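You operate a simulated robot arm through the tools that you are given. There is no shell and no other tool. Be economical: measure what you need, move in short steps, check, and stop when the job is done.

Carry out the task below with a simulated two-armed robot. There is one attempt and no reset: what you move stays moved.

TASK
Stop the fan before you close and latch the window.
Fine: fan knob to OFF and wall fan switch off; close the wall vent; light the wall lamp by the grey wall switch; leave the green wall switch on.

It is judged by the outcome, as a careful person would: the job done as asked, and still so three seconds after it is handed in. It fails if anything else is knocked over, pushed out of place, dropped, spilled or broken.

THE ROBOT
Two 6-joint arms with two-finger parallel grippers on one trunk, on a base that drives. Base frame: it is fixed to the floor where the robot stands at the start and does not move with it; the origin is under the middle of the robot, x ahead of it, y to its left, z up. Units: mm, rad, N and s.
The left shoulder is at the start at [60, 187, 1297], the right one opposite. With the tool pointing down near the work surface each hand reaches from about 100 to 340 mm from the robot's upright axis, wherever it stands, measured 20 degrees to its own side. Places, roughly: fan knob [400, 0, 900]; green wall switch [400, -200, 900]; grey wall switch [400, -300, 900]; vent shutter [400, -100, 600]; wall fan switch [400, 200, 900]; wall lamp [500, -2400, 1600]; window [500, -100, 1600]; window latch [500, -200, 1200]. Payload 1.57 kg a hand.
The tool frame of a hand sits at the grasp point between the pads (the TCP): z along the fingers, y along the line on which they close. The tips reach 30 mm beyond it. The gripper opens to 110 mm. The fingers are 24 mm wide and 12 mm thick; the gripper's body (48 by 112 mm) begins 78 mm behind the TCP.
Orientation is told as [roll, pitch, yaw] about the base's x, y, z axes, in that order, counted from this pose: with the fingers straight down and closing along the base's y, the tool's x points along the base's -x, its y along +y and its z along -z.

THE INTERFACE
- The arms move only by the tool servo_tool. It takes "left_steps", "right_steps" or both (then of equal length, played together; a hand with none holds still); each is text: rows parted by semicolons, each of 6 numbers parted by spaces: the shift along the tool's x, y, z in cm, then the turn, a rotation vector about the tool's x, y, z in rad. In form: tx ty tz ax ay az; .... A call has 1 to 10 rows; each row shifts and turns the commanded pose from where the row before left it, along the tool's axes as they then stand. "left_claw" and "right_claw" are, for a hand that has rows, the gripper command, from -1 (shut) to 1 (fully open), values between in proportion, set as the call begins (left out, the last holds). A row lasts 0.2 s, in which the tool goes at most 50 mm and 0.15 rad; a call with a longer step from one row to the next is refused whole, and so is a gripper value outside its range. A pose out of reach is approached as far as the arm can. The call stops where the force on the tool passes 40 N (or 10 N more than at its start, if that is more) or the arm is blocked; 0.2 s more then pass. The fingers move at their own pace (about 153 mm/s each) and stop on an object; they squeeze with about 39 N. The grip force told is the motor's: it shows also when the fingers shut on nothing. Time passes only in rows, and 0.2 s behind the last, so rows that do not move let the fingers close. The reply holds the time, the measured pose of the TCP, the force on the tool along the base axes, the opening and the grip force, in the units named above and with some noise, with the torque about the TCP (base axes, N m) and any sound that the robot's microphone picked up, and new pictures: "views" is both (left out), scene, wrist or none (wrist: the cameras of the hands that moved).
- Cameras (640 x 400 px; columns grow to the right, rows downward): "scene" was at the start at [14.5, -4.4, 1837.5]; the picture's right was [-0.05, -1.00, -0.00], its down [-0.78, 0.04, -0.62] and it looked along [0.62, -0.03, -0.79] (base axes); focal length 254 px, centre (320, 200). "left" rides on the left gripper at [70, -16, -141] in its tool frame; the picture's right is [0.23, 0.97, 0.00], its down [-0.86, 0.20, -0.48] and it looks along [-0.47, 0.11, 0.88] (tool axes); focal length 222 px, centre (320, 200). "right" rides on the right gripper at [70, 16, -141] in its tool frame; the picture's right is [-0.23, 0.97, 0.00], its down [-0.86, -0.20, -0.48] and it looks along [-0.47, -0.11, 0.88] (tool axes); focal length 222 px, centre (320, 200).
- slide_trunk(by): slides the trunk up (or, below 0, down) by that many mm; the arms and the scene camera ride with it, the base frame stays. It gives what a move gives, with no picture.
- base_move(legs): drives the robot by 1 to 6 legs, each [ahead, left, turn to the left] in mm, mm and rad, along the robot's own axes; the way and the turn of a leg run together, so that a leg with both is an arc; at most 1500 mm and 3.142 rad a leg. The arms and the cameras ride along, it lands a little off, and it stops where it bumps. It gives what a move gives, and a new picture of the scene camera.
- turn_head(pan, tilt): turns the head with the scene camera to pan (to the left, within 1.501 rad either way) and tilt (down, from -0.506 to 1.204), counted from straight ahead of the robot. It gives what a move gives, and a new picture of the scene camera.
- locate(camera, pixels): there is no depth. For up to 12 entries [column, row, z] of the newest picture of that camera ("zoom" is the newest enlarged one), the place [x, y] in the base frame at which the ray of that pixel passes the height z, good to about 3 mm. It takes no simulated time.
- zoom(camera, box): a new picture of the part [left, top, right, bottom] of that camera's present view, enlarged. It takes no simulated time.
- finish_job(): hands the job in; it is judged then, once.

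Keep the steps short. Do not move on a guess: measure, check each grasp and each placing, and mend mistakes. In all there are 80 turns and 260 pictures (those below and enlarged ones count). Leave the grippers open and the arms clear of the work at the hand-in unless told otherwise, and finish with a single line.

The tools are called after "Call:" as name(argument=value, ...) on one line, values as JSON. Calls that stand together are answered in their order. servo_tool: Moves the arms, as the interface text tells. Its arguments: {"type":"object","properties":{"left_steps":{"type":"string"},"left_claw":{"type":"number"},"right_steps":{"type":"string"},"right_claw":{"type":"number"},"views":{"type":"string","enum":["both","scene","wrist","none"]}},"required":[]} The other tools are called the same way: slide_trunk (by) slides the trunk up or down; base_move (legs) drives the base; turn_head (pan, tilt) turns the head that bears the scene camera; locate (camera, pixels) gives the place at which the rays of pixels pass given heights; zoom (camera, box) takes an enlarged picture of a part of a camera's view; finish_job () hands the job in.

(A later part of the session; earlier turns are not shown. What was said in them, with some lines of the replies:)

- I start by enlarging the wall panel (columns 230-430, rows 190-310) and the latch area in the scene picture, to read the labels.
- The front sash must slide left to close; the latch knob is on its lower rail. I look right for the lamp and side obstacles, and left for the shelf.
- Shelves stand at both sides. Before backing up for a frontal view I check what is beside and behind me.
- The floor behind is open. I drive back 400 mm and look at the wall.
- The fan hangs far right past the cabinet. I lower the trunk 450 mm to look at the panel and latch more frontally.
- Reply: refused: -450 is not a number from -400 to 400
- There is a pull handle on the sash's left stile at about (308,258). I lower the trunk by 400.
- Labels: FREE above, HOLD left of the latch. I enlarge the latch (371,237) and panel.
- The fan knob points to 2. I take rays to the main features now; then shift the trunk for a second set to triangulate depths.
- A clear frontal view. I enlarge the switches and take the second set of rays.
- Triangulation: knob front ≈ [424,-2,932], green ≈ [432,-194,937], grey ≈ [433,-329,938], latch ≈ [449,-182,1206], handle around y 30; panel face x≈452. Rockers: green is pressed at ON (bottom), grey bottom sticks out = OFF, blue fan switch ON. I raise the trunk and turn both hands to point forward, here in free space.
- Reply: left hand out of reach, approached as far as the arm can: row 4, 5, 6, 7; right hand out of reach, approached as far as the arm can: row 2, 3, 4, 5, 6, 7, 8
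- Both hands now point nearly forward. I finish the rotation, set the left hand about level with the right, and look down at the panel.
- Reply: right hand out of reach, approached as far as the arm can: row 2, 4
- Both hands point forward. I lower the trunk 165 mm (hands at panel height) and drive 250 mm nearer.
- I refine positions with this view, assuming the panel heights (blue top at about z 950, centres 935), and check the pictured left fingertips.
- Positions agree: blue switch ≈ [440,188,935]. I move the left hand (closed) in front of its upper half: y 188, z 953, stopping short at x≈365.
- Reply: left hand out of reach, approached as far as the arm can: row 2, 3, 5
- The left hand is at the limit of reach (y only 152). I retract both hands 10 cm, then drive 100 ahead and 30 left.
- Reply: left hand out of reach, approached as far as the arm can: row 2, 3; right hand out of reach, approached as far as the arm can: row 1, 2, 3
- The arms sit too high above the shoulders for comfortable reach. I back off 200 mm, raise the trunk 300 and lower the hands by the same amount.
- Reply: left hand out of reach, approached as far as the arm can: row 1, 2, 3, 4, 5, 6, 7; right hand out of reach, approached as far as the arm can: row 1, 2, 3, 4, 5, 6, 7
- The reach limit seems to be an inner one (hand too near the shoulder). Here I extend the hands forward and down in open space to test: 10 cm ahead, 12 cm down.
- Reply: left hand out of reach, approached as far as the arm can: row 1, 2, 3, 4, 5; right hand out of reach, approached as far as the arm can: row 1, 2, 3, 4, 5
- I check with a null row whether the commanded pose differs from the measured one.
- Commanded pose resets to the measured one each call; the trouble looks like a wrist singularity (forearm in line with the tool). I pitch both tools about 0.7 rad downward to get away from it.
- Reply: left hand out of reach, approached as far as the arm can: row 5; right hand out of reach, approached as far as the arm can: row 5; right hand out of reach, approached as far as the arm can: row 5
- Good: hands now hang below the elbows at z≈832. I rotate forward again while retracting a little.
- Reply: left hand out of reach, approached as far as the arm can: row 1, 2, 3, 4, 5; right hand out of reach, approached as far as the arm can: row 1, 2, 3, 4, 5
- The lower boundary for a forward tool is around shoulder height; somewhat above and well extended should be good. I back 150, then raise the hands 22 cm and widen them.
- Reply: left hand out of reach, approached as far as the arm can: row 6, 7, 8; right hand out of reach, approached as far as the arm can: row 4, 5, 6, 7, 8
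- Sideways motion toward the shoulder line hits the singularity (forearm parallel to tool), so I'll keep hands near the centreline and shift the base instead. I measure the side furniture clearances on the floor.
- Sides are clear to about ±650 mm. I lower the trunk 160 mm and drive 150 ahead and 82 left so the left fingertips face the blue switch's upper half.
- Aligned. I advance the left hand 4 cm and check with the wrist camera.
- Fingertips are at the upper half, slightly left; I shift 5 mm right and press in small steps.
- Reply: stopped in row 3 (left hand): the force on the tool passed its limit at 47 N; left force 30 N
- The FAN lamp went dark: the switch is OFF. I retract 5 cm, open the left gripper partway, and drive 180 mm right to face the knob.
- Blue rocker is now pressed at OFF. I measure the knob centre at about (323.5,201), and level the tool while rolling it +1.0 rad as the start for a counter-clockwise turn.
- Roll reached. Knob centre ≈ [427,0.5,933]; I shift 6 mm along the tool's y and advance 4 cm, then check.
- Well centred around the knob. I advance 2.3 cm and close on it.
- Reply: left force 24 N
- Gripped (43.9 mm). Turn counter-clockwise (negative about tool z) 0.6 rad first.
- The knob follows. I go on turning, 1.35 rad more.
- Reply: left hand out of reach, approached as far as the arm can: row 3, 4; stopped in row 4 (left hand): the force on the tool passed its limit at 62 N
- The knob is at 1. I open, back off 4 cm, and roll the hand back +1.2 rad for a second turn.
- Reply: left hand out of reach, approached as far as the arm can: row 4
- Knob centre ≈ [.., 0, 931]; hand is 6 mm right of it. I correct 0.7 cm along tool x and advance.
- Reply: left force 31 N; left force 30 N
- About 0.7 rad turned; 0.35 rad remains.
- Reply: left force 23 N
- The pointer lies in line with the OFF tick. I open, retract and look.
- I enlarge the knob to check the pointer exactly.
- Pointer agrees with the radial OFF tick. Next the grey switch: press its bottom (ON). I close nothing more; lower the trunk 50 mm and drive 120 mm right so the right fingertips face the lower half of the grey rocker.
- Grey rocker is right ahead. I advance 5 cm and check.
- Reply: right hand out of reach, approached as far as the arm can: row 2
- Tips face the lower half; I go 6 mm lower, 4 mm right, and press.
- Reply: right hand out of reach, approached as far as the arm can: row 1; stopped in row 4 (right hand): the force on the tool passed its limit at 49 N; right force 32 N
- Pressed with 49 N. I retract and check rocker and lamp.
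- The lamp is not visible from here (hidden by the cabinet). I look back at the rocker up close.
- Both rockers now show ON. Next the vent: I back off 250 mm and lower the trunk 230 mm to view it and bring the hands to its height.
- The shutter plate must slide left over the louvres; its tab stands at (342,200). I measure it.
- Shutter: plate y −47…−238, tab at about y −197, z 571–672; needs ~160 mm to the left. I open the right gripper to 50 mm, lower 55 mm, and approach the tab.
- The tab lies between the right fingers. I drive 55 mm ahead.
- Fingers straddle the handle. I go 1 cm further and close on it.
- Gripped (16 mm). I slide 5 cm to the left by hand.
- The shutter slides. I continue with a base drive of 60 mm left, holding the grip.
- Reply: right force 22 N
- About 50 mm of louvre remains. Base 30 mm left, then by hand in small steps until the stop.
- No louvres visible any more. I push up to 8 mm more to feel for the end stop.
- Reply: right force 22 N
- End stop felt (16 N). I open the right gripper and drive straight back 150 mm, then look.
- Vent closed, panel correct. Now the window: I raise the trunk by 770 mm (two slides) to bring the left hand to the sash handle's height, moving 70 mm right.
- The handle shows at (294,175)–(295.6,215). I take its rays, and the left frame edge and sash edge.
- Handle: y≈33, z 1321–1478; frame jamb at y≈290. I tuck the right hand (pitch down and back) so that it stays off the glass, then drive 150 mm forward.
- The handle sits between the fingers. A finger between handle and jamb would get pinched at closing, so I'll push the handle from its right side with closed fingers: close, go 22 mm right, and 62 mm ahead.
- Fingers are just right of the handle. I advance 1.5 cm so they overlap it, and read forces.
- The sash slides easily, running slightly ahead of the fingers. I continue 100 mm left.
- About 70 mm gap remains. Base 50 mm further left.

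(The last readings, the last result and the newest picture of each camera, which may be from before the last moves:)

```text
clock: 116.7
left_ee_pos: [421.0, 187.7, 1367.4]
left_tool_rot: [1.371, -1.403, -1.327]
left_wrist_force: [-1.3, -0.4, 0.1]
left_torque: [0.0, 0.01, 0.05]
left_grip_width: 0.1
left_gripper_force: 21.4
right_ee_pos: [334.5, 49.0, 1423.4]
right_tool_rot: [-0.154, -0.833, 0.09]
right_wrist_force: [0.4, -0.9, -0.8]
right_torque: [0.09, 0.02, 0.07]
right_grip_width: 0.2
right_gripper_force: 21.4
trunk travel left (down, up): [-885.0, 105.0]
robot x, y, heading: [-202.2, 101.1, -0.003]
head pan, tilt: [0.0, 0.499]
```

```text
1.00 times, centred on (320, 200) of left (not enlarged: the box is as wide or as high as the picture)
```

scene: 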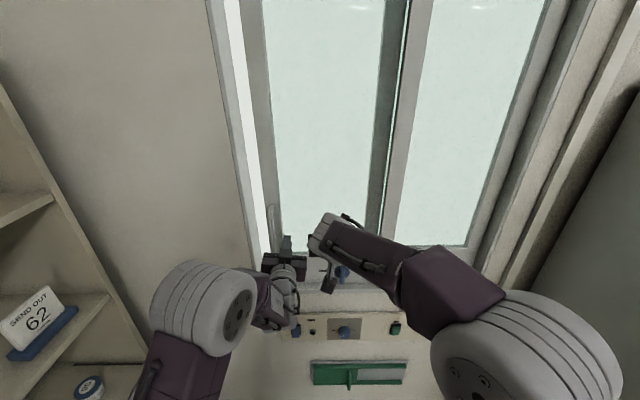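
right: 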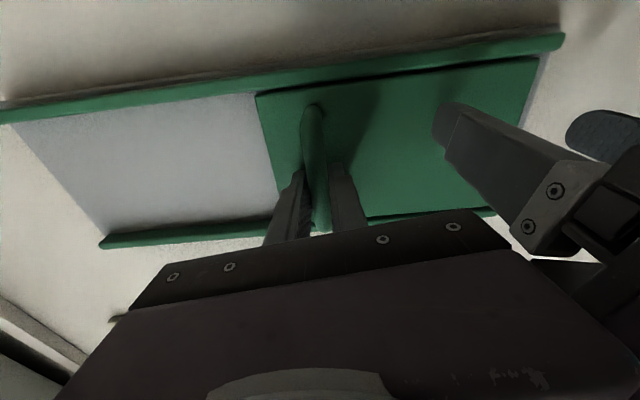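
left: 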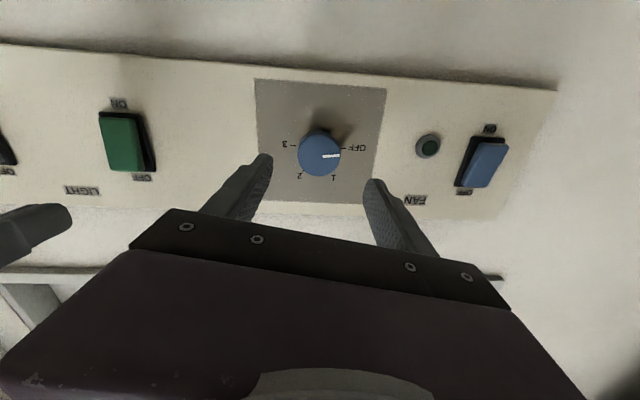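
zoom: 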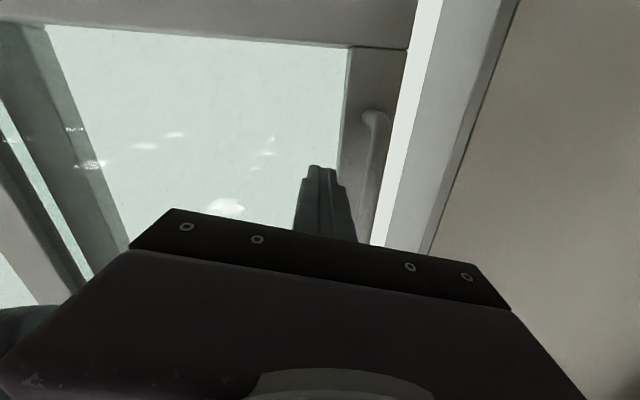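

About 25 mm remains. Base 22 mm more, then I finish by hand with force control.

Call:
base_move(legs=[[0, 25, 0]])

Call:
servo_tool(left_steps="0 0.6 0 0 0 0;0 0.6 0 0 0 0;0 0.6 0 0 0 0", views="wrist")

```text
clock: 117.5
left_ee_pos: [420.0, 215.4, 1366.7]
left_tool_rot: [1.369, -1.404, -1.324]
left_wrist_force: [0.1, -1.3, -0.5]
left_torque: [-0.01, 0.0, 0.05]
left_grip_width: 0.0
left_gripper_force: 21.2
right_ee_pos: [334.7, 75.6, 1422.5]
right_tool_rot: [-0.158, -0.83, 0.09]
right_wrist_force: [0.3, -1.6, 0.1]
right_torque: [0.0, -0.01, 0.05]
right_grip_width: 0.2
right_gripper_force: 21.3
trunk travel left (down, up): [-885.0, 105.0]
robot x, y, heading: [-196.3, 125.9, -0.003]
head pan, tilt: [0.0, 0.499]
```

scene: 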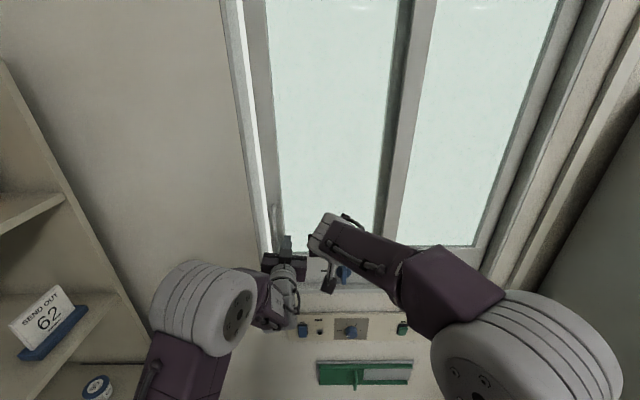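

```text
clock: 118.3
left_ee_pos: [420.6, 235.9, 1368.4]
left_tool_rot: [1.356, -1.404, -1.313]
left_wrist_force: [1.7, -3.2, -1.9]
left_torque: [-0.05, 0.0, -0.08]
left_grip_width: 0.0
left_gripper_force: 21.4
right_ee_pos: [336.1, 80.6, 1423.4]
right_tool_rot: [-0.162, -0.831, 0.094]
right_wrist_force: [-0.2, -0.7, 0.4]
right_torque: [0.0, 0.0, -0.03]
right_grip_width: 0.0
right_gripper_force: 21.2
trunk travel left (down, up): [-885.0, 105.0]
robot x, y, heading: [-196.9, 122.6, 0.002]
head pan, tilt: [0.0, 0.499]
```

left: 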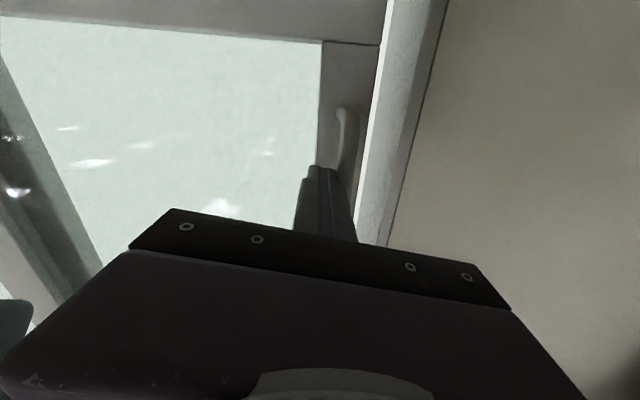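

A narrow gap is left; I keep pushing in small steps until the stop.

Call:
servo_tool(left_steps="0 0.4 0 0 0 0;0 0.4 0 0 0 0;0 0.4 0 0 0 0;0 0.4 0 0 0 0;0 0.4 0 0 0 0;0 0.4 0 0 0 0", views="both")

```text
clock: 119.7
left_ee_pos: [419.4, 258.8, 1371.7]
left_tool_rot: [1.355, -1.406, -1.309]
left_wrist_force: [1.1, -5.3, -4.2]
left_torque: [-0.1, 0.05, -0.09]
left_grip_width: 0.1
left_gripper_force: 21.1
right_ee_pos: [335.4, 78.5, 1422.3]
right_tool_rot: [-0.16, -0.832, 0.091]
right_wrist_force: [-0.1, -0.8, 0.0]
right_torque: [0.01, 0.0, 0.01]
right_grip_width: 0.0
right_gripper_force: 21.1
trunk travel left (down, up): [-885.0, 105.0]
robot x, y, heading: [-200.0, 122.9, -0.0]
head pan, tilt: [0.0, 0.499]
```

scene: 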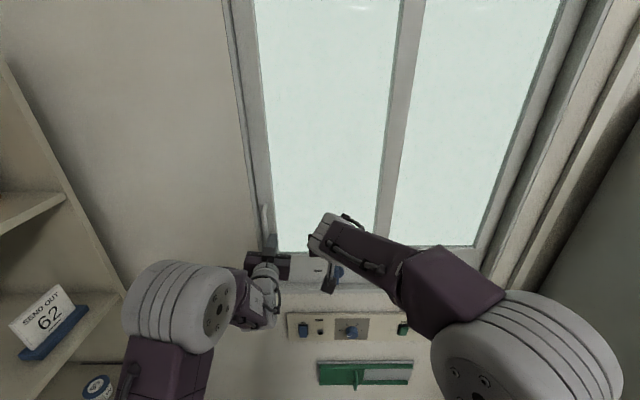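
left: 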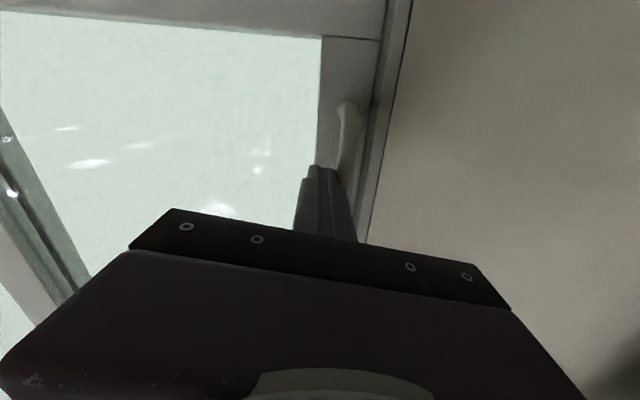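

Nearly shut, still no stop felt. I push on.

Call:
servo_tool(left_steps="0 0.4 0 0 0 0;0 0.4 0 0 0 0;0 0.4 0 0 0 0;0 0.4 0 0 0 0", views="wrist")

Call:
zoom(camera="left", box=[300, 0, 460, 100])

```text
clock: 120.7
left_ee_pos: [419.6, 260.1, 1374.4]
left_tool_rot: [1.335, -1.402, -1.285]
left_wrist_force: [-0.9, -17.8, -17.0]
left_torque: [-0.43, 0.28, -0.31]
left_grip_width: 0.0
left_gripper_force: 21.5
left hand out of reach, approached as far as the arm can: row 2, 4
right_ee_pos: [336.3, 75.6, 1421.1]
right_tool_rot: [-0.158, -0.831, 0.091]
right_wrist_force: [-0.5, 0.7, -0.1]
right_torque: [0.01, -0.03, -0.02]
right_grip_width: 0.1
right_gripper_force: 21.9
trunk travel left (down, up): [-885.0, 105.0]
robot x, y, heading: [-198.3, 122.2, 0.002]
head pan, tilt: [0.0, 0.499]
```

left: 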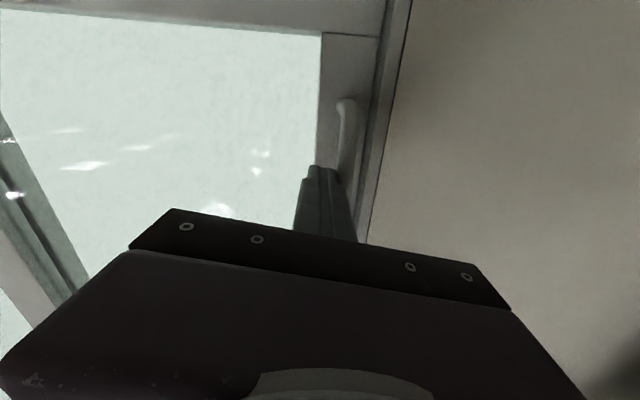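

```text
4.00 times, centred on (380, 50) of left
```

zoom: 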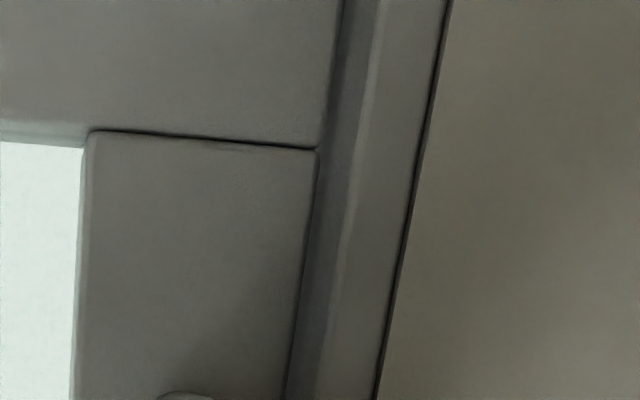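

The sash is hard against the jamb (25 N, no motion): closed. I back off 200 mm, return the right hand to pointing forward, and lower to latch height.

Call:
base_move(legs=[[-220, 0, 0]])

Call:
servo_tool(right_steps="0 1 1.5 0 -0.1 0;0 1 1.5 0 -0.14 0;0 0 1.5 0 -0.14 0;0 0 1.5 0 -0.14 0;0 0 1.5 0 -0.14 0;0 0 1.5 0 -0.12 0", right_claw=0.1, views="none")

Call:
slide_trunk(by=-190)

Call:
turn_head(pan=0, tilt=0.4)

```text
clock: 122.4
left_ee_pos: [198.9, 267.0, 1373.4]
left_tool_rot: [1.33, -1.405, -1.277]
left_wrist_force: [0.5, -1.0, -0.6]
left_torque: [-0.02, 0.0, -0.02]
left_grip_width: 0.0
left_gripper_force: 21.6
right_ee_pos: [115.5, 82.3, 1421.3]
right_tool_rot: [-0.161, -0.826, 0.098]
right_wrist_force: [0.5, -1.1, -0.6]
right_torque: [0.04, 0.01, -0.02]
right_grip_width: 0.1
right_gripper_force: 21.6
trunk travel left (down, up): [-885.0, 105.0]
robot x, y, heading: [-423.6, 123.0, -0.003]
head pan, tilt: [0.0, 0.499]
```

scene: 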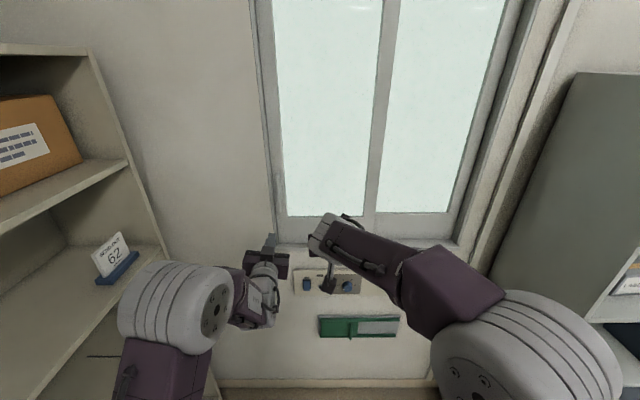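

```text
clock: 123.8
left_ee_pos: [193.9, 267.7, 1375.8]
left_tool_rot: [1.352, -1.408, -1.297]
left_wrist_force: [-0.1, 0.0, 0.4]
left_torque: [-0.01, 0.01, -0.02]
left_grip_width: 0.0
left_gripper_force: 21.4
right_ee_pos: [191.5, 98.1, 1385.2]
right_tool_rot: [-1.986, -1.45, 1.968]
right_wrist_force: [0.3, -0.3, -0.7]
right_torque: [-0.03, 0.0, 0.01]
right_grip_width: 60.7
right_gripper_force: 0.1
trunk travel left (down, up): [-885.0, 105.0]
robot x, y, heading: [-428.0, 121.4, 0.002]
head pan, tilt: [0.0, 0.499]
```

```text
clock: 125.9
left_ee_pos: [191.9, 267.0, 1186.7]
left_tool_rot: [1.359, -1.406, -1.302]
left_wrist_force: [-0.1, -0.6, 1.6]
left_torque: [0.01, 0.02, 0.0]
left_grip_width: 0.0
left_gripper_force: 20.8
right_ee_pos: [191.1, 97.8, 1196.0]
right_tool_rot: [-1.975, -1.45, 1.953]
right_wrist_force: [0.3, -0.9, 0.2]
right_torque: [-0.02, -0.01, 0.0]
right_grip_width: 60.5
right_gripper_force: 0.0
trunk travel left (down, up): [-695.0, 295.0]
robot x, y, heading: [-424.8, 124.8, 0.005]
head pan, tilt: [0.0, 0.499]
```

```text
clock: 126.6
left_ee_pos: [193.1, 266.4, 1186.5]
left_tool_rot: [1.356, -1.406, -1.304]
left_wrist_force: [-0.8, -0.2, -0.2]
left_torque: [0.01, -0.01, 0.01]
left_grip_width: 0.0
left_gripper_force: 21.5
right_ee_pos: [191.1, 97.7, 1195.5]
right_tool_rot: [-1.972, -1.451, 1.953]
right_wrist_force: [-0.7, 0.2, 0.7]
right_torque: [0.04, -0.03, -0.02]
right_grip_width: 60.5
right_gripper_force: 0.1
trunk travel left (down, up): [-695.0, 295.0]
robot x, y, heading: [-420.7, 125.6, -0.001]
head pan, tilt: [0.0, 0.4]
```

scene: 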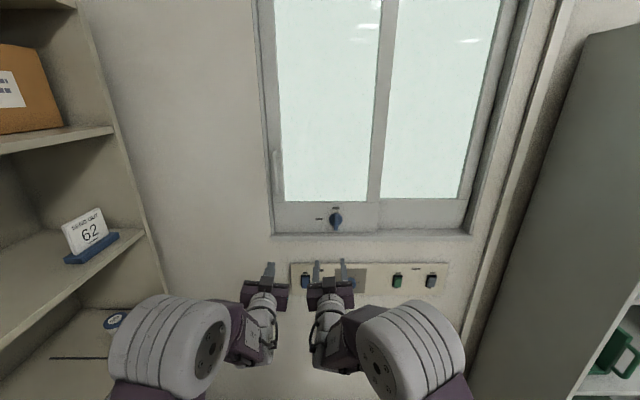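

The latch knob is at (335,220). I enlarge and locate it, and check the closed edge.

Call:
locate(camera="scene", pixels=[[335.5, 220, 1206], [335.5, 220, 1212], [335.5, 220, 1200]])

Call:
zoom(camera="scene", box=[260, 170, 420, 270])

```text
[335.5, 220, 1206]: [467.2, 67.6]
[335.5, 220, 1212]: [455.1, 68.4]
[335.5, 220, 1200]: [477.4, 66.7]
```

```text
4.00 times, centred on (340, 220) of scene
```

zoom: 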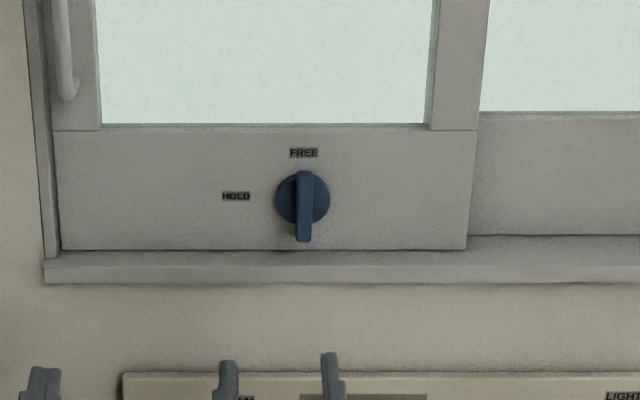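

Latch centre ≈ [450,67.5,1208]. I raise 11 mm and drive 165 ahead and 30 right.

Call:
slide_trunk(by=11)

Call:
base_move(legs=[[170, -30, 0]])

Call:
zoom(camera="right", box=[0, 0, 640, 400])

Call:
zoom(camera="scene", box=[260, 190, 420, 290])

```text
clock: 127.2
left_ee_pos: [192.9, 266.3, 1197.8]
left_tool_rot: [1.356, -1.407, -1.301]
left_wrist_force: [0.4, 0.0, 0.2]
left_torque: [0.04, 0.01, 0.0]
left_grip_width: 0.0
left_gripper_force: 21.1
right_ee_pos: [191.8, 98.6, 1206.6]
right_tool_rot: [-1.972, -1.449, 1.951]
right_wrist_force: [0.1, 1.4, 0.5]
right_torque: [0.02, -0.02, -0.01]
right_grip_width: 60.9
right_gripper_force: 0.1
trunk travel left (down, up): [-706.0, 284.0]
robot x, y, heading: [-423.1, 125.0, 0.003]
head pan, tilt: [0.0, 0.4]
```

```text
clock: 128.6
left_ee_pos: [362.2, 236.1, 1198.4]
left_tool_rot: [1.364, -1.406, -1.311]
left_wrist_force: [0.1, -0.2, -0.2]
left_torque: [0.03, -0.01, 0.01]
left_grip_width: 0.2
left_gripper_force: 21.0
right_ee_pos: [361.3, 69.0, 1207.5]
right_tool_rot: [-1.982, -1.449, 1.961]
right_wrist_force: [0.1, 0.1, 0.0]
right_torque: [-0.01, -0.02, 0.01]
right_grip_width: 60.3
right_gripper_force: 0.0
trunk travel left (down, up): [-706.0, 284.0]
robot x, y, heading: [-253.7, 94.8, 0.0]
head pan, tilt: [0.0, 0.4]
```

scene: 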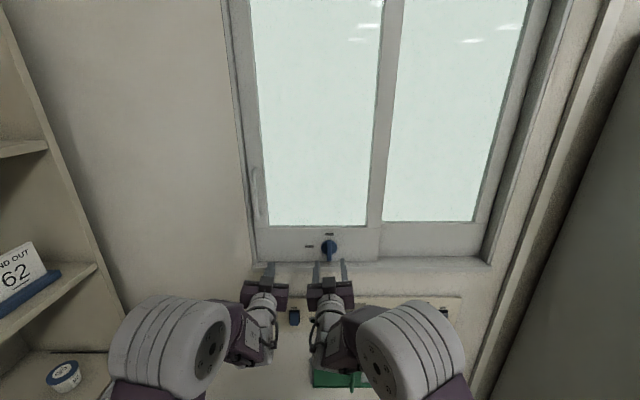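

```text
1.00 times, centred on (320, 200) of right (not enlarged: the box is as wide or as high as the picture)
```

zoom: 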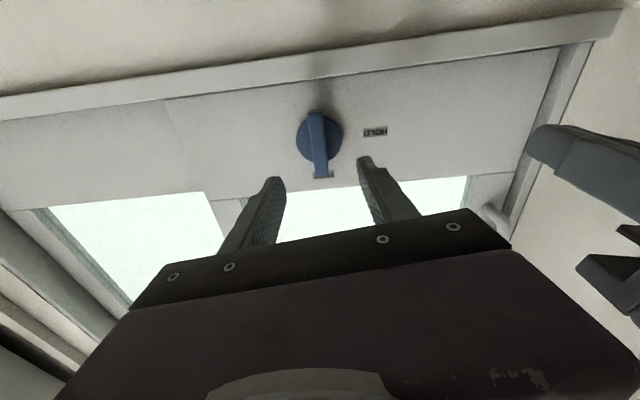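

```text
4.00 times, centred on (340, 240) of scene
```

zoom: 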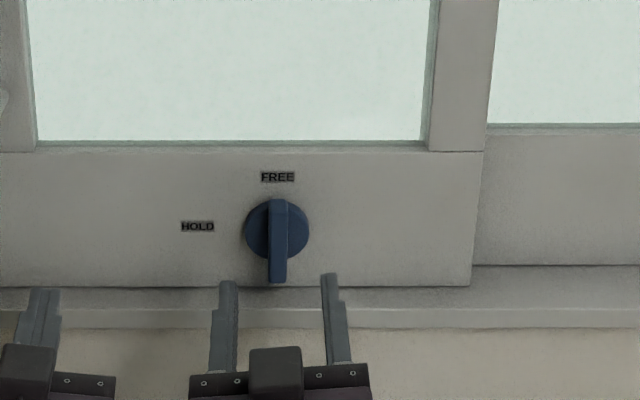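

The latch is in front, about 8 mm lower than the finger axis. I lower the right hand 7 mm and tuck the left hand back and down to keep it off the sash.

Call:
servo_tool(left_steps="0 0 -1.5 0 0.14 0;0 0 -1.5 0 0.14 0;0 0 -1.5 0 0.14 0;0 0 -1.5 0 0.14 0;0 0 -1.5 0 0.14 0", right_steps="0.4 0 0 0 0 0;0.3 0 0 0 0 0;0 0 0 0 0 0;0 0 0 0 0 0;0 0 0 0 0 0", views="none")

Call:
base_move(legs=[[45, 0, 0]])

Call:
zoom(camera="right", box=[160, 60, 480, 260])

```text
clock: 129.8
left_ee_pos: [294.2, 229.0, 1221.4]
left_tool_rot: [0.236, -0.822, -0.124]
left_wrist_force: [0.1, -0.8, -0.8]
left_torque: [0.01, -0.04, 0.03]
left_grip_width: 0.0
left_gripper_force: 21.5
right_ee_pos: [363.3, 66.6, 1199.3]
right_tool_rot: [-1.972, -1.451, 1.951]
right_wrist_force: [-1.1, 1.0, -0.6]
right_torque: [0.01, 0.0, 0.03]
right_grip_width: 60.5
right_gripper_force: 0.0
trunk travel left (down, up): [-706.0, 284.0]
robot x, y, heading: [-250.0, 99.1, 0.002]
head pan, tilt: [0.0, 0.4]
```

```text
clock: 130.7
left_ee_pos: [335.6, 230.2, 1225.5]
left_tool_rot: [0.239, -0.826, -0.127]
left_wrist_force: [-0.6, 0.5, 0.2]
left_torque: [0.01, -0.05, 0.0]
left_grip_width: 0.0
left_gripper_force: 21.1
right_ee_pos: [402.5, 66.5, 1203.3]
right_tool_rot: [-2.012, -1.448, 1.988]
right_wrist_force: [-0.7, -0.6, 1.2]
right_torque: [0.01, 0.01, 0.06]
right_grip_width: 60.4
right_gripper_force: 0.0
trunk travel left (down, up): [-706.0, 284.0]
robot x, y, heading: [-206.9, 93.7, 0.0]
head pan, tilt: [0.0, 0.4]
```

scene: 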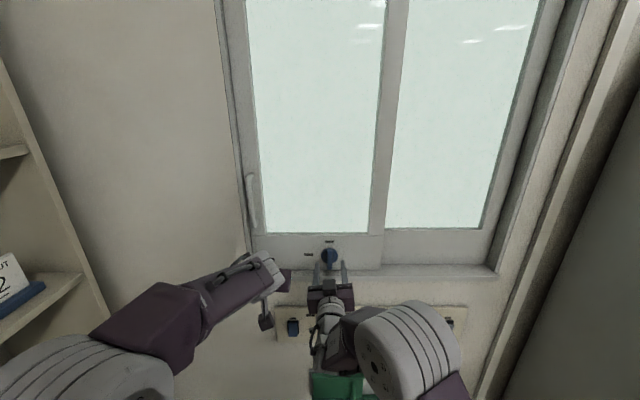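

```text
2.00 times, centred on (320, 160) of right
```

zoom: 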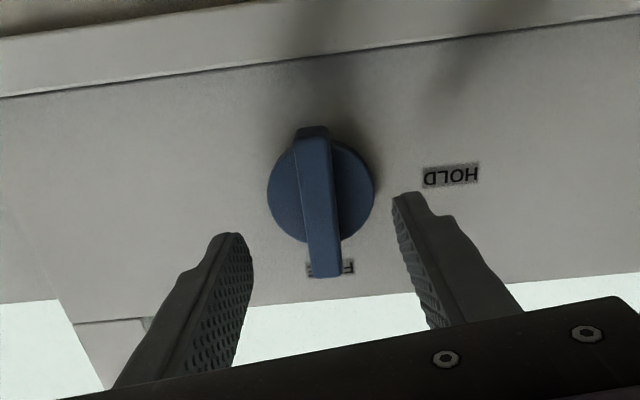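

Well aligned. I drive 22 mm ahead, then close on the blade.

Call:
base_move(legs=[[22, 0, 0]])

Call:
servo_tool(right_steps="0.2 0 0 0 0 0;0 0 0 0 0 0;0 0 0 0 0 0;0 0 0 0 0 0", right_claw=-1, views="wrist")

Call:
zoom(camera="right", box=[160, 60, 480, 260])

```text
clock: 131.5
left_ee_pos: [359.5, 230.6, 1223.3]
left_tool_rot: [0.238, -0.825, -0.124]
left_wrist_force: [-0.6, -0.9, 0.0]
left_torque: [0.01, 0.0, 0.01]
left_grip_width: 0.3
left_gripper_force: 21.8
right_ee_pos: [426.9, 66.8, 1202.4]
right_tool_rot: [-1.999, -1.449, 1.976]
right_wrist_force: [-0.4, 0.4, -0.2]
right_torque: [-0.01, 0.01, 0.02]
right_grip_width: 60.5
right_gripper_force: 0.1
trunk travel left (down, up): [-706.0, 284.0]
robot x, y, heading: [-186.0, 96.4, -0.001]
head pan, tilt: [0.0, 0.4]
```

scene: 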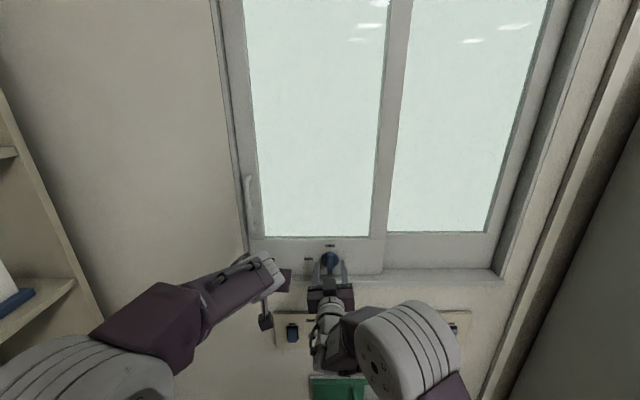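

```text
clock: 132.5
left_ee_pos: [363.4, 230.9, 1221.1]
left_tool_rot: [0.237, -0.823, -0.124]
left_wrist_force: [-0.7, -0.4, -0.1]
left_torque: [0.02, -0.02, -0.03]
left_grip_width: 0.0
left_gripper_force: 20.9
right_ee_pos: [432.0, 67.2, 1198.8]
right_tool_rot: [-1.986, -1.452, 1.964]
right_wrist_force: [7.4, -1.1, 7.0]
right_torque: [-0.01, 0.27, 0.37]
right_grip_width: 15.2
right_gripper_force: 31.2
trunk travel left (down, up): [-706.0, 284.0]
robot x, y, heading: [-188.4, 92.0, 0.003]
head pan, tilt: [0.0, 0.4]
```

right: 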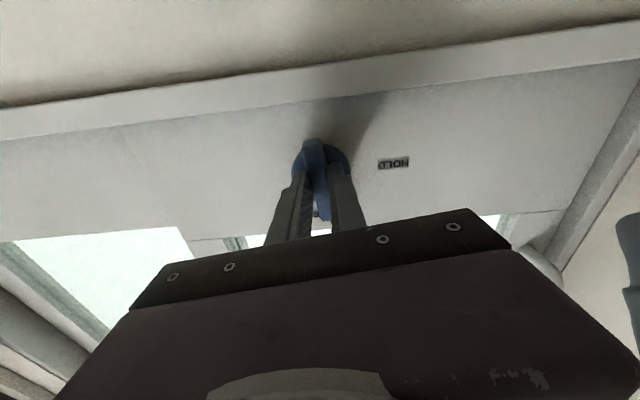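

```text
2.00 times, centred on (320, 160) of right
```

zoom: 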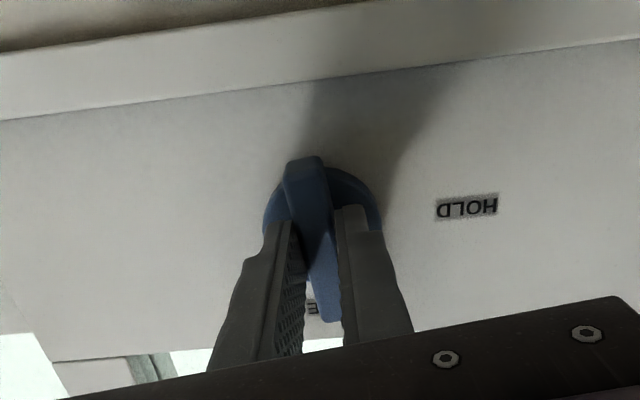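

Blade gripped (15 mm). I turn counter-clockwise 0.7 rad.

Call:
servo_tool(right_steps="0 0 0 0 0 -0.14;0 0 0 0 0 -0.14;0 0 0 0 0 -0.14;0 0 0 0 0 -0.14;0 0 0 0 0 -0.14", views="wrist")

```text
clock: 133.7
left_ee_pos: [362.4, 229.1, 1221.6]
left_tool_rot: [0.239, -0.822, -0.125]
left_wrist_force: [-0.2, -0.5, -0.8]
left_torque: [-0.01, 0.01, 0.01]
left_grip_width: 0.2
left_gripper_force: 21.3
right_ee_pos: [431.2, 63.9, 1198.2]
right_tool_rot: [-1.641, -0.759, 1.599]
right_wrist_force: [16.3, -8.0, 18.5]
right_torque: [0.04, -0.4, 0.59]
right_grip_width: 15.4
right_gripper_force: 31.7
trunk travel left (down, up): [-706.0, 284.0]
robot x, y, heading: [-183.8, 95.4, 0.003]
head pan, tilt: [0.0, 0.4]
```

right: 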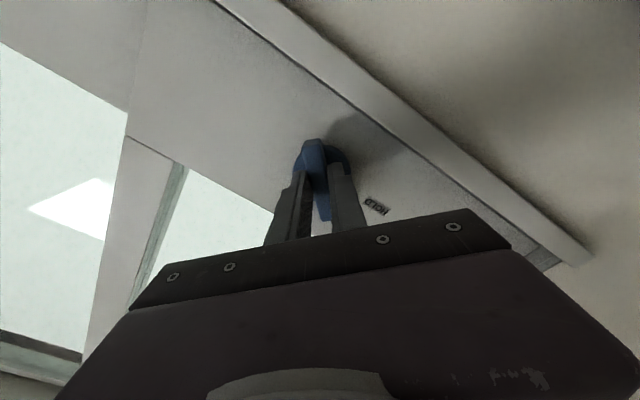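

Follows well. I continue another 0.7 rad, easing the hand slightly toward the knob's axis.

Call:
servo_tool(right_steps="0 -0.2 0 0 0 -0.14;0 0 0 0 0 -0.14;0 0 0 0 0 -0.14;0 0 0 0 0 -0.14;0 0 0 0 0 -0.14", views="both")

Call:
zoom(camera="right", box=[200, 80, 440, 230])

```text
clock: 134.9
left_ee_pos: [361.3, 228.5, 1222.5]
left_tool_rot: [0.238, -0.822, -0.125]
left_wrist_force: [0.1, -0.4, 0.8]
left_torque: [0.0, 0.02, 0.04]
left_grip_width: 0.0
left_gripper_force: 21.2
right_ee_pos: [428.7, 62.6, 1200.4]
right_tool_rot: [-1.623, -0.061, 1.554]
right_wrist_force: [14.1, -7.8, 25.0]
right_torque: [0.06, -0.13, 0.5]
right_grip_width: 15.4
right_gripper_force: 31.3
trunk travel left (down, up): [-706.0, 284.0]
robot x, y, heading: [-185.4, 94.9, -0.002]
head pan, tilt: [0.0, 0.4]
```

scene: 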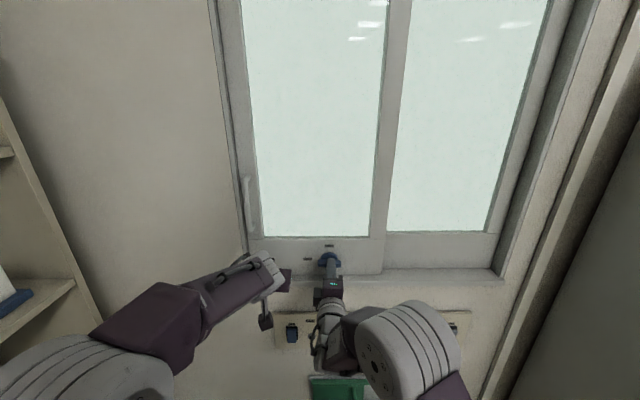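
right: 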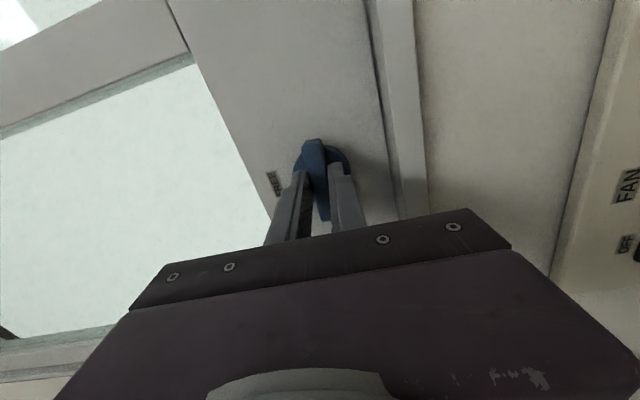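

```text
2.67 times, centred on (320, 155) of right
```

zoom: 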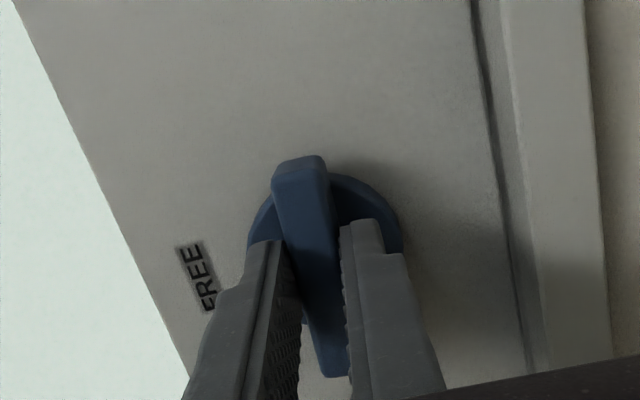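

The blade is now nearly parallel with the sash's lower edge. I add 0.08 rad, then open and back off to check.

Call:
servo_tool(right_steps="0 0 0 0 0 -0.08;0 0 0 0 0 0", views="none")

Call:
servo_tool(right_steps="0 0 0 0 0 0;0 0 0 0 0 0;0 0 0 0 0 0", right_claw=0.1, views="none")

Call:
base_move(legs=[[-230, 0, 0]])

Call:
zoom(camera="scene", box=[260, 170, 420, 270])

```text
clock: 135.5
left_ee_pos: [361.9, 228.7, 1221.5]
left_tool_rot: [0.238, -0.822, -0.125]
left_wrist_force: [-0.2, -0.2, 0.2]
left_torque: [0.01, 0.03, -0.01]
left_grip_width: 0.0
left_gripper_force: 21.9
right_ee_pos: [428.8, 63.8, 1199.9]
right_tool_rot: [-1.623, 0.016, 1.549]
right_wrist_force: [14.6, -6.9, 23.7]
right_torque: [0.8, -0.15, -0.21]
right_grip_width: 15.2
right_gripper_force: 31.0
trunk travel left (down, up): [-706.0, 284.0]
robot x, y, heading: [-185.8, 92.6, 0.003]
head pan, tilt: [0.0, 0.4]
```

```text
clock: 136.3
left_ee_pos: [362.5, 230.9, 1221.6]
left_tool_rot: [0.236, -0.823, -0.124]
left_wrist_force: [1.1, 0.7, -0.7]
left_torque: [-0.02, 0.02, -0.02]
left_grip_width: 0.0
left_gripper_force: 21.0
right_ee_pos: [426.9, 67.7, 1198.3]
right_tool_rot: [-1.616, 0.02, 1.551]
right_wrist_force: [0.7, -0.3, -0.6]
right_torque: [-0.02, 0.02, 0.01]
right_grip_width: 60.0
right_gripper_force: 0.0
trunk travel left (down, up): [-706.0, 284.0]
robot x, y, heading: [-183.9, 94.1, 0.004]
head pan, tilt: [0.0, 0.4]
```

```text
clock: 138.1
left_ee_pos: [132.5, 228.5, 1221.3]
left_tool_rot: [0.237, -0.822, -0.13]
left_wrist_force: [0.2, -0.9, 0.4]
left_torque: [0.02, -0.01, -0.01]
left_grip_width: 0.1
left_gripper_force: 21.7
right_ee_pos: [197.0, 61.9, 1198.7]
right_tool_rot: [-1.618, 0.019, 1.545]
right_wrist_force: [0.4, -0.3, 0.6]
right_torque: [-0.02, 0.01, 0.02]
right_grip_width: 60.4
right_gripper_force: 0.1
trunk travel left (down, up): [-706.0, 284.0]
robot x, y, heading: [-417.9, 94.5, -0.005]
head pan, tilt: [0.0, 0.4]
```

scene: 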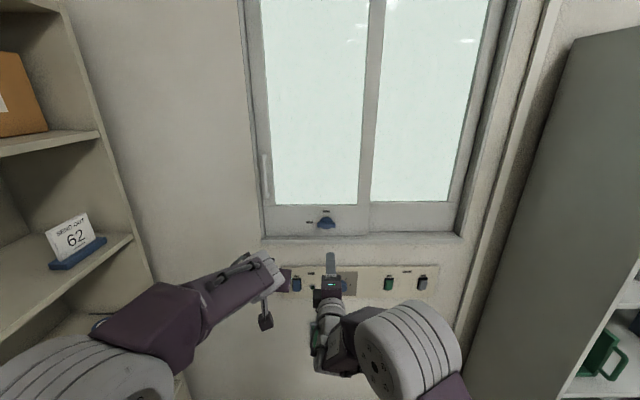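

```text
4.00 times, centred on (340, 220) of scene
```

zoom: 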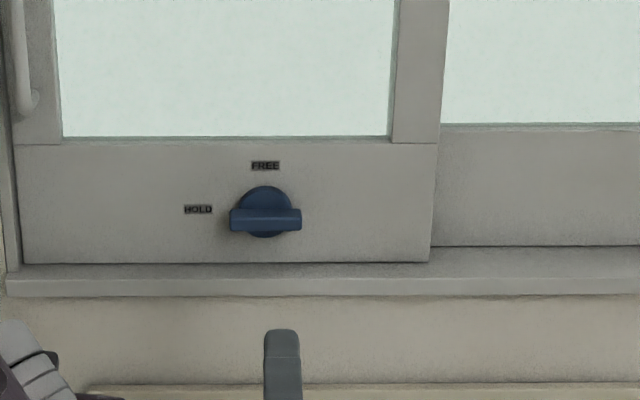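

Latch is at HOLD. I check the left jamb, then turn the head right to find a spot from which the lamp can be seen.

Call:
zoom(camera="scene", box=[230, 150, 310, 250])

Call:
turn_head(pan=-1.5, tilt=0.3)

Call:
locate(camera="scene", pixels=[[500, 300, 0], [560, 330, 0], [450, 250, 0], [320, 350, 0]])

```text
4.00 times, centred on (270, 200) of scene
```

zoom: 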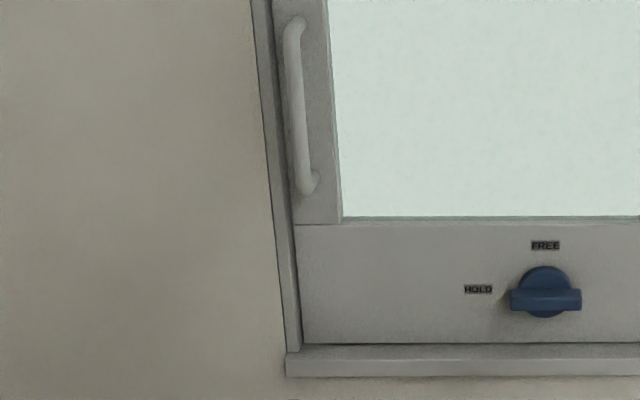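

```text
clock: 139.7
left_ee_pos: [130.2, 226.4, 1221.7]
left_tool_rot: [0.238, -0.821, -0.131]
left_wrist_force: [0.1, -0.1, -0.2]
left_torque: [0.01, -0.02, -0.01]
left_grip_width: 0.0
left_gripper_force: 21.1
right_ee_pos: [194.9, 61.8, 1198.5]
right_tool_rot: [-1.617, 0.019, 1.543]
right_wrist_force: [0.0, -0.2, -1.3]
right_torque: [-0.03, 0.01, -0.02]
right_grip_width: 60.6
right_gripper_force: 0.0
trunk travel left (down, up): [-706.0, 284.0]
robot x, y, heading: [-417.3, 94.2, -0.005]
head pan, tilt: [-1.499, 0.3]
```

scene: 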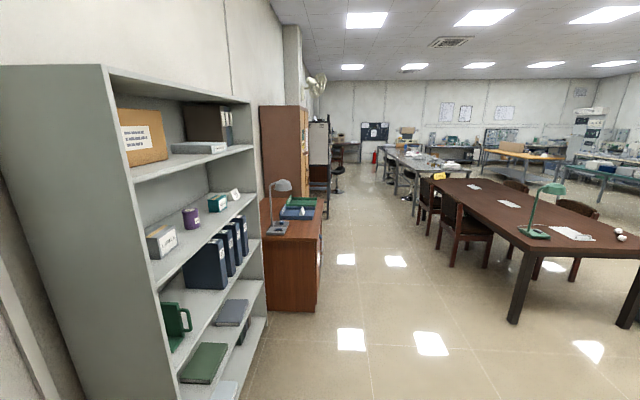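

```text
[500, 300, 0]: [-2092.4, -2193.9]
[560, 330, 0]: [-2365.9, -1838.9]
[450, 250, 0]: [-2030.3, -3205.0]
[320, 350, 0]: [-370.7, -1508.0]
```

The floor is free to x≈−1900. I zoom near the fan (316,85) for the lamp.

Call:
zoom(camera="scene", box=[240, 20, 400, 120])

Call:
base_move(legs=[[-1000, 0, 0]])

Call:
slide_trunk(by=270)

Call:
turn_head(pan=-0.9, tilt=0.0)

```text
4.00 times, centred on (320, 70) of scene
```

zoom: 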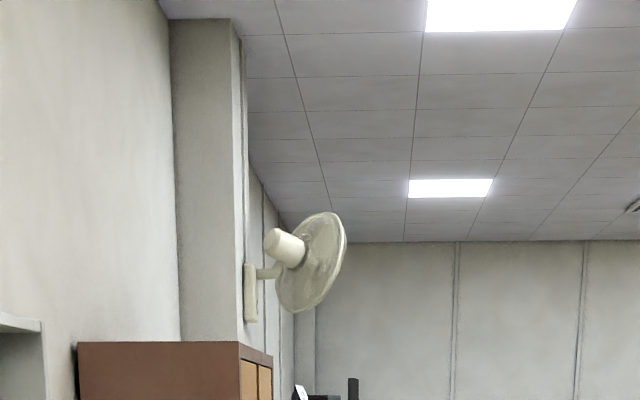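

```text
clock: 144.9
left_ee_pos: [-886.2, 231.8, 1221.5]
left_tool_rot: [0.237, -0.82, -0.158]
left_wrist_force: [0.2, 0.8, 0.3]
left_torque: [0.01, 0.02, -0.03]
left_grip_width: 0.0
left_gripper_force: 21.4
right_ee_pos: [-825.0, 65.5, 1198.8]
right_tool_rot: [-1.619, 0.019, 1.517]
right_wrist_force: [-0.7, -0.2, -0.4]
right_torque: [0.0, 0.02, 0.0]
right_grip_width: 60.7
right_gripper_force: 0.0
trunk travel left (down, up): [-706.0, 284.0]
robot x, y, heading: [-1436.0, 115.4, -0.032]
head pan, tilt: [-1.499, 0.3]
```

scene: 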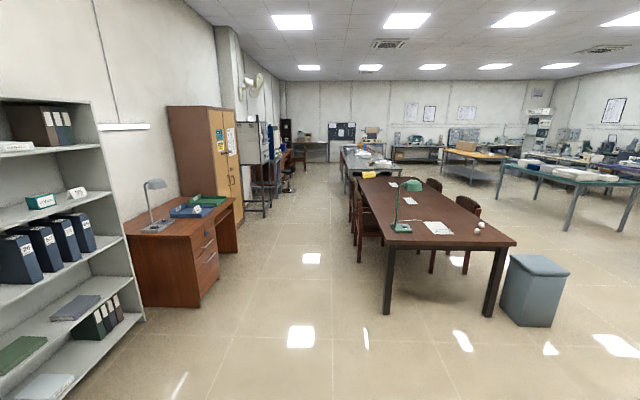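

```text
clock: 147.7
left_ee_pos: [-886.1, 231.5, 1491.6]
left_tool_rot: [0.237, -0.823, -0.159]
left_wrist_force: [0.6, 0.0, -0.6]
left_torque: [0.03, -0.01, 0.02]
left_grip_width: 0.0
left_gripper_force: 21.0
right_ee_pos: [-824.9, 65.3, 1469.0]
right_tool_rot: [-1.617, 0.019, 1.517]
right_wrist_force: [-0.4, 0.1, 0.1]
right_torque: [-0.02, 0.01, 0.0]
right_grip_width: 60.2
right_gripper_force: 0.1
trunk travel left (down, up): [-976.0, 14.0]
robot x, y, heading: [-1433.9, 118.4, -0.034]
head pan, tilt: [-1.499, 0.3]
```

```text
clock: 148.7
left_ee_pos: [-885.9, 232.1, 1491.1]
left_tool_rot: [0.238, -0.82, -0.157]
left_wrist_force: [0.3, 0.1, 0.4]
left_torque: [-0.01, 0.01, 0.0]
left_grip_width: 0.1
left_gripper_force: 21.4
right_ee_pos: [-825.0, 64.4, 1468.4]
right_tool_rot: [-1.619, 0.018, 1.517]
right_wrist_force: [-0.3, 0.0, -0.9]
right_torque: [-0.06, -0.04, -0.01]
right_grip_width: 60.4
right_gripper_force: 0.1
trunk travel left (down, up): [-976.0, 14.0]
robot x, y, heading: [-1439.7, 116.9, -0.034]
head pan, tilt: [-0.901, 0.0]
```

scene: 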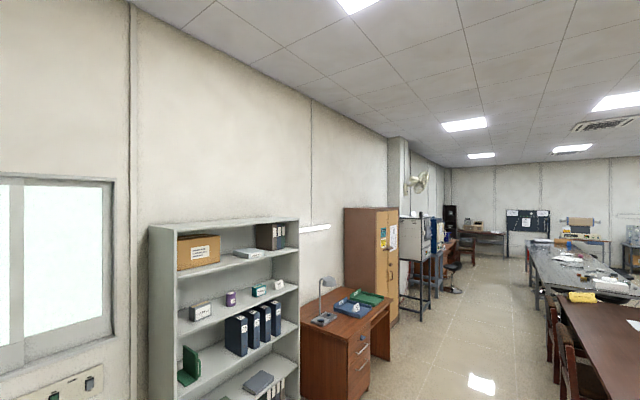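

A tube lamp on the wall shows at (316,228). I enlarge it and the desk, the fan, and the panel.

Call:
zoom(camera="scene", box=[280, 200, 360, 250])

Call:
zoom(camera="scene", box=[380, 150, 460, 200])

Call:
turn_head(pan=0, tilt=0.4)

Call:
zoom(camera="scene", box=[260, 130, 420, 230])

```text
8.00 times, centred on (320, 225) of scene
```

zoom: 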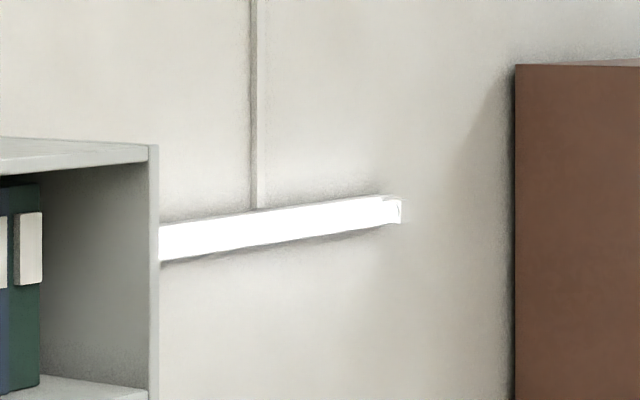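

```text
8.00 times, centred on (420, 175) of scene
```

zoom: 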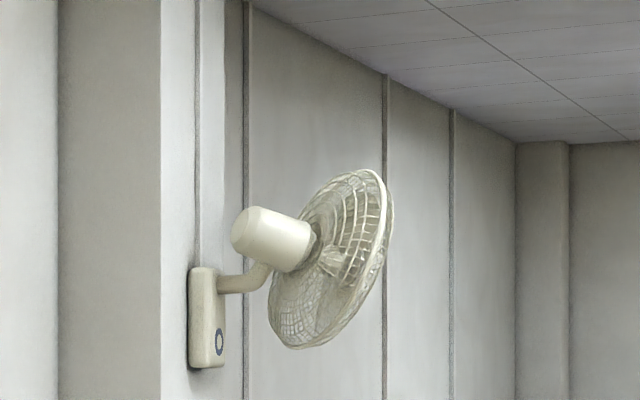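

```text
clock: 149.9
left_ee_pos: [-886.0, 232.1, 1491.5]
left_tool_rot: [0.237, -0.82, -0.158]
left_wrist_force: [0.6, 0.1, -0.6]
left_torque: [-0.01, 0.02, 0.02]
left_grip_width: 0.0
left_gripper_force: 21.2
right_ee_pos: [-825.5, 65.1, 1469.3]
right_tool_rot: [-1.617, 0.02, 1.516]
right_wrist_force: [0.0, -0.5, -0.1]
right_torque: [-0.02, -0.04, -0.02]
right_grip_width: 60.2
right_gripper_force: 0.1
trunk travel left (down, up): [-976.0, 14.0]
robot x, y, heading: [-1435.9, 113.2, -0.035]
head pan, tilt: [0.0, 0.4]
```

scene: 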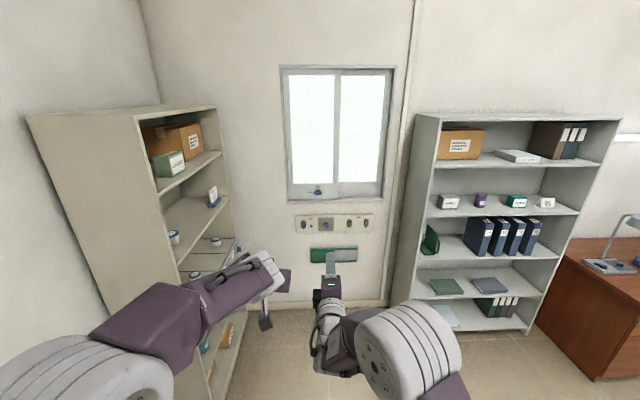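

```text
4.00 times, centred on (340, 180) of scene
```

zoom: 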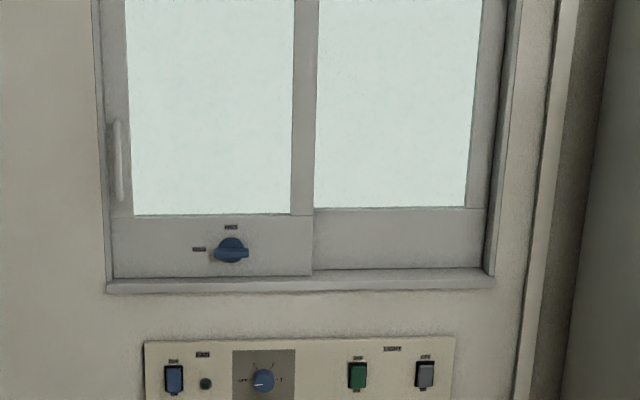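

The lamp glows, the fan stands still, the window is shut with the latch at HOLD and the vent is closed. I open both grippers, well clear of everything.

Call:
servo_tool(left_steps="0 0 0 0 0 0;0 0 0 0 0 0;0 0 0 0 0 0", right_steps="0 0 0 0 0 0;0 0 0 0 0 0;0 0 0 0 0 0", left_claw=1, right_claw=1, views="none")

Call:
finish_job()

```text
clock: 150.7
left_ee_pos: [-885.8, 231.6, 1491.8]
left_tool_rot: [0.238, -0.822, -0.159]
left_wrist_force: [-0.5, 0.2, -0.1]
left_torque: [-0.01, 0.03, 0.0]
left_grip_width: 110.1
left_gripper_force: 0.0
right_ee_pos: [-824.8, 65.2, 1469.0]
right_tool_rot: [-1.617, 0.02, 1.516]
right_wrist_force: [-0.3, -0.3, -0.2]
right_torque: [0.04, -0.01, 0.01]
right_grip_width: 110.0
right_gripper_force: 0.1
trunk travel left (down, up): [-976.0, 14.0]
robot x, y, heading: [-1436.9, 118.7, -0.035]
head pan, tilt: [0.0, 0.4]
```

```text
The job is handed in.
```

Job handed in: I stopped the fan first (wall switch off, knob at OFF), closed the vent, lit the lamp with the grey switch, left the green switch on, then closed the window and set its latch to HOLD.
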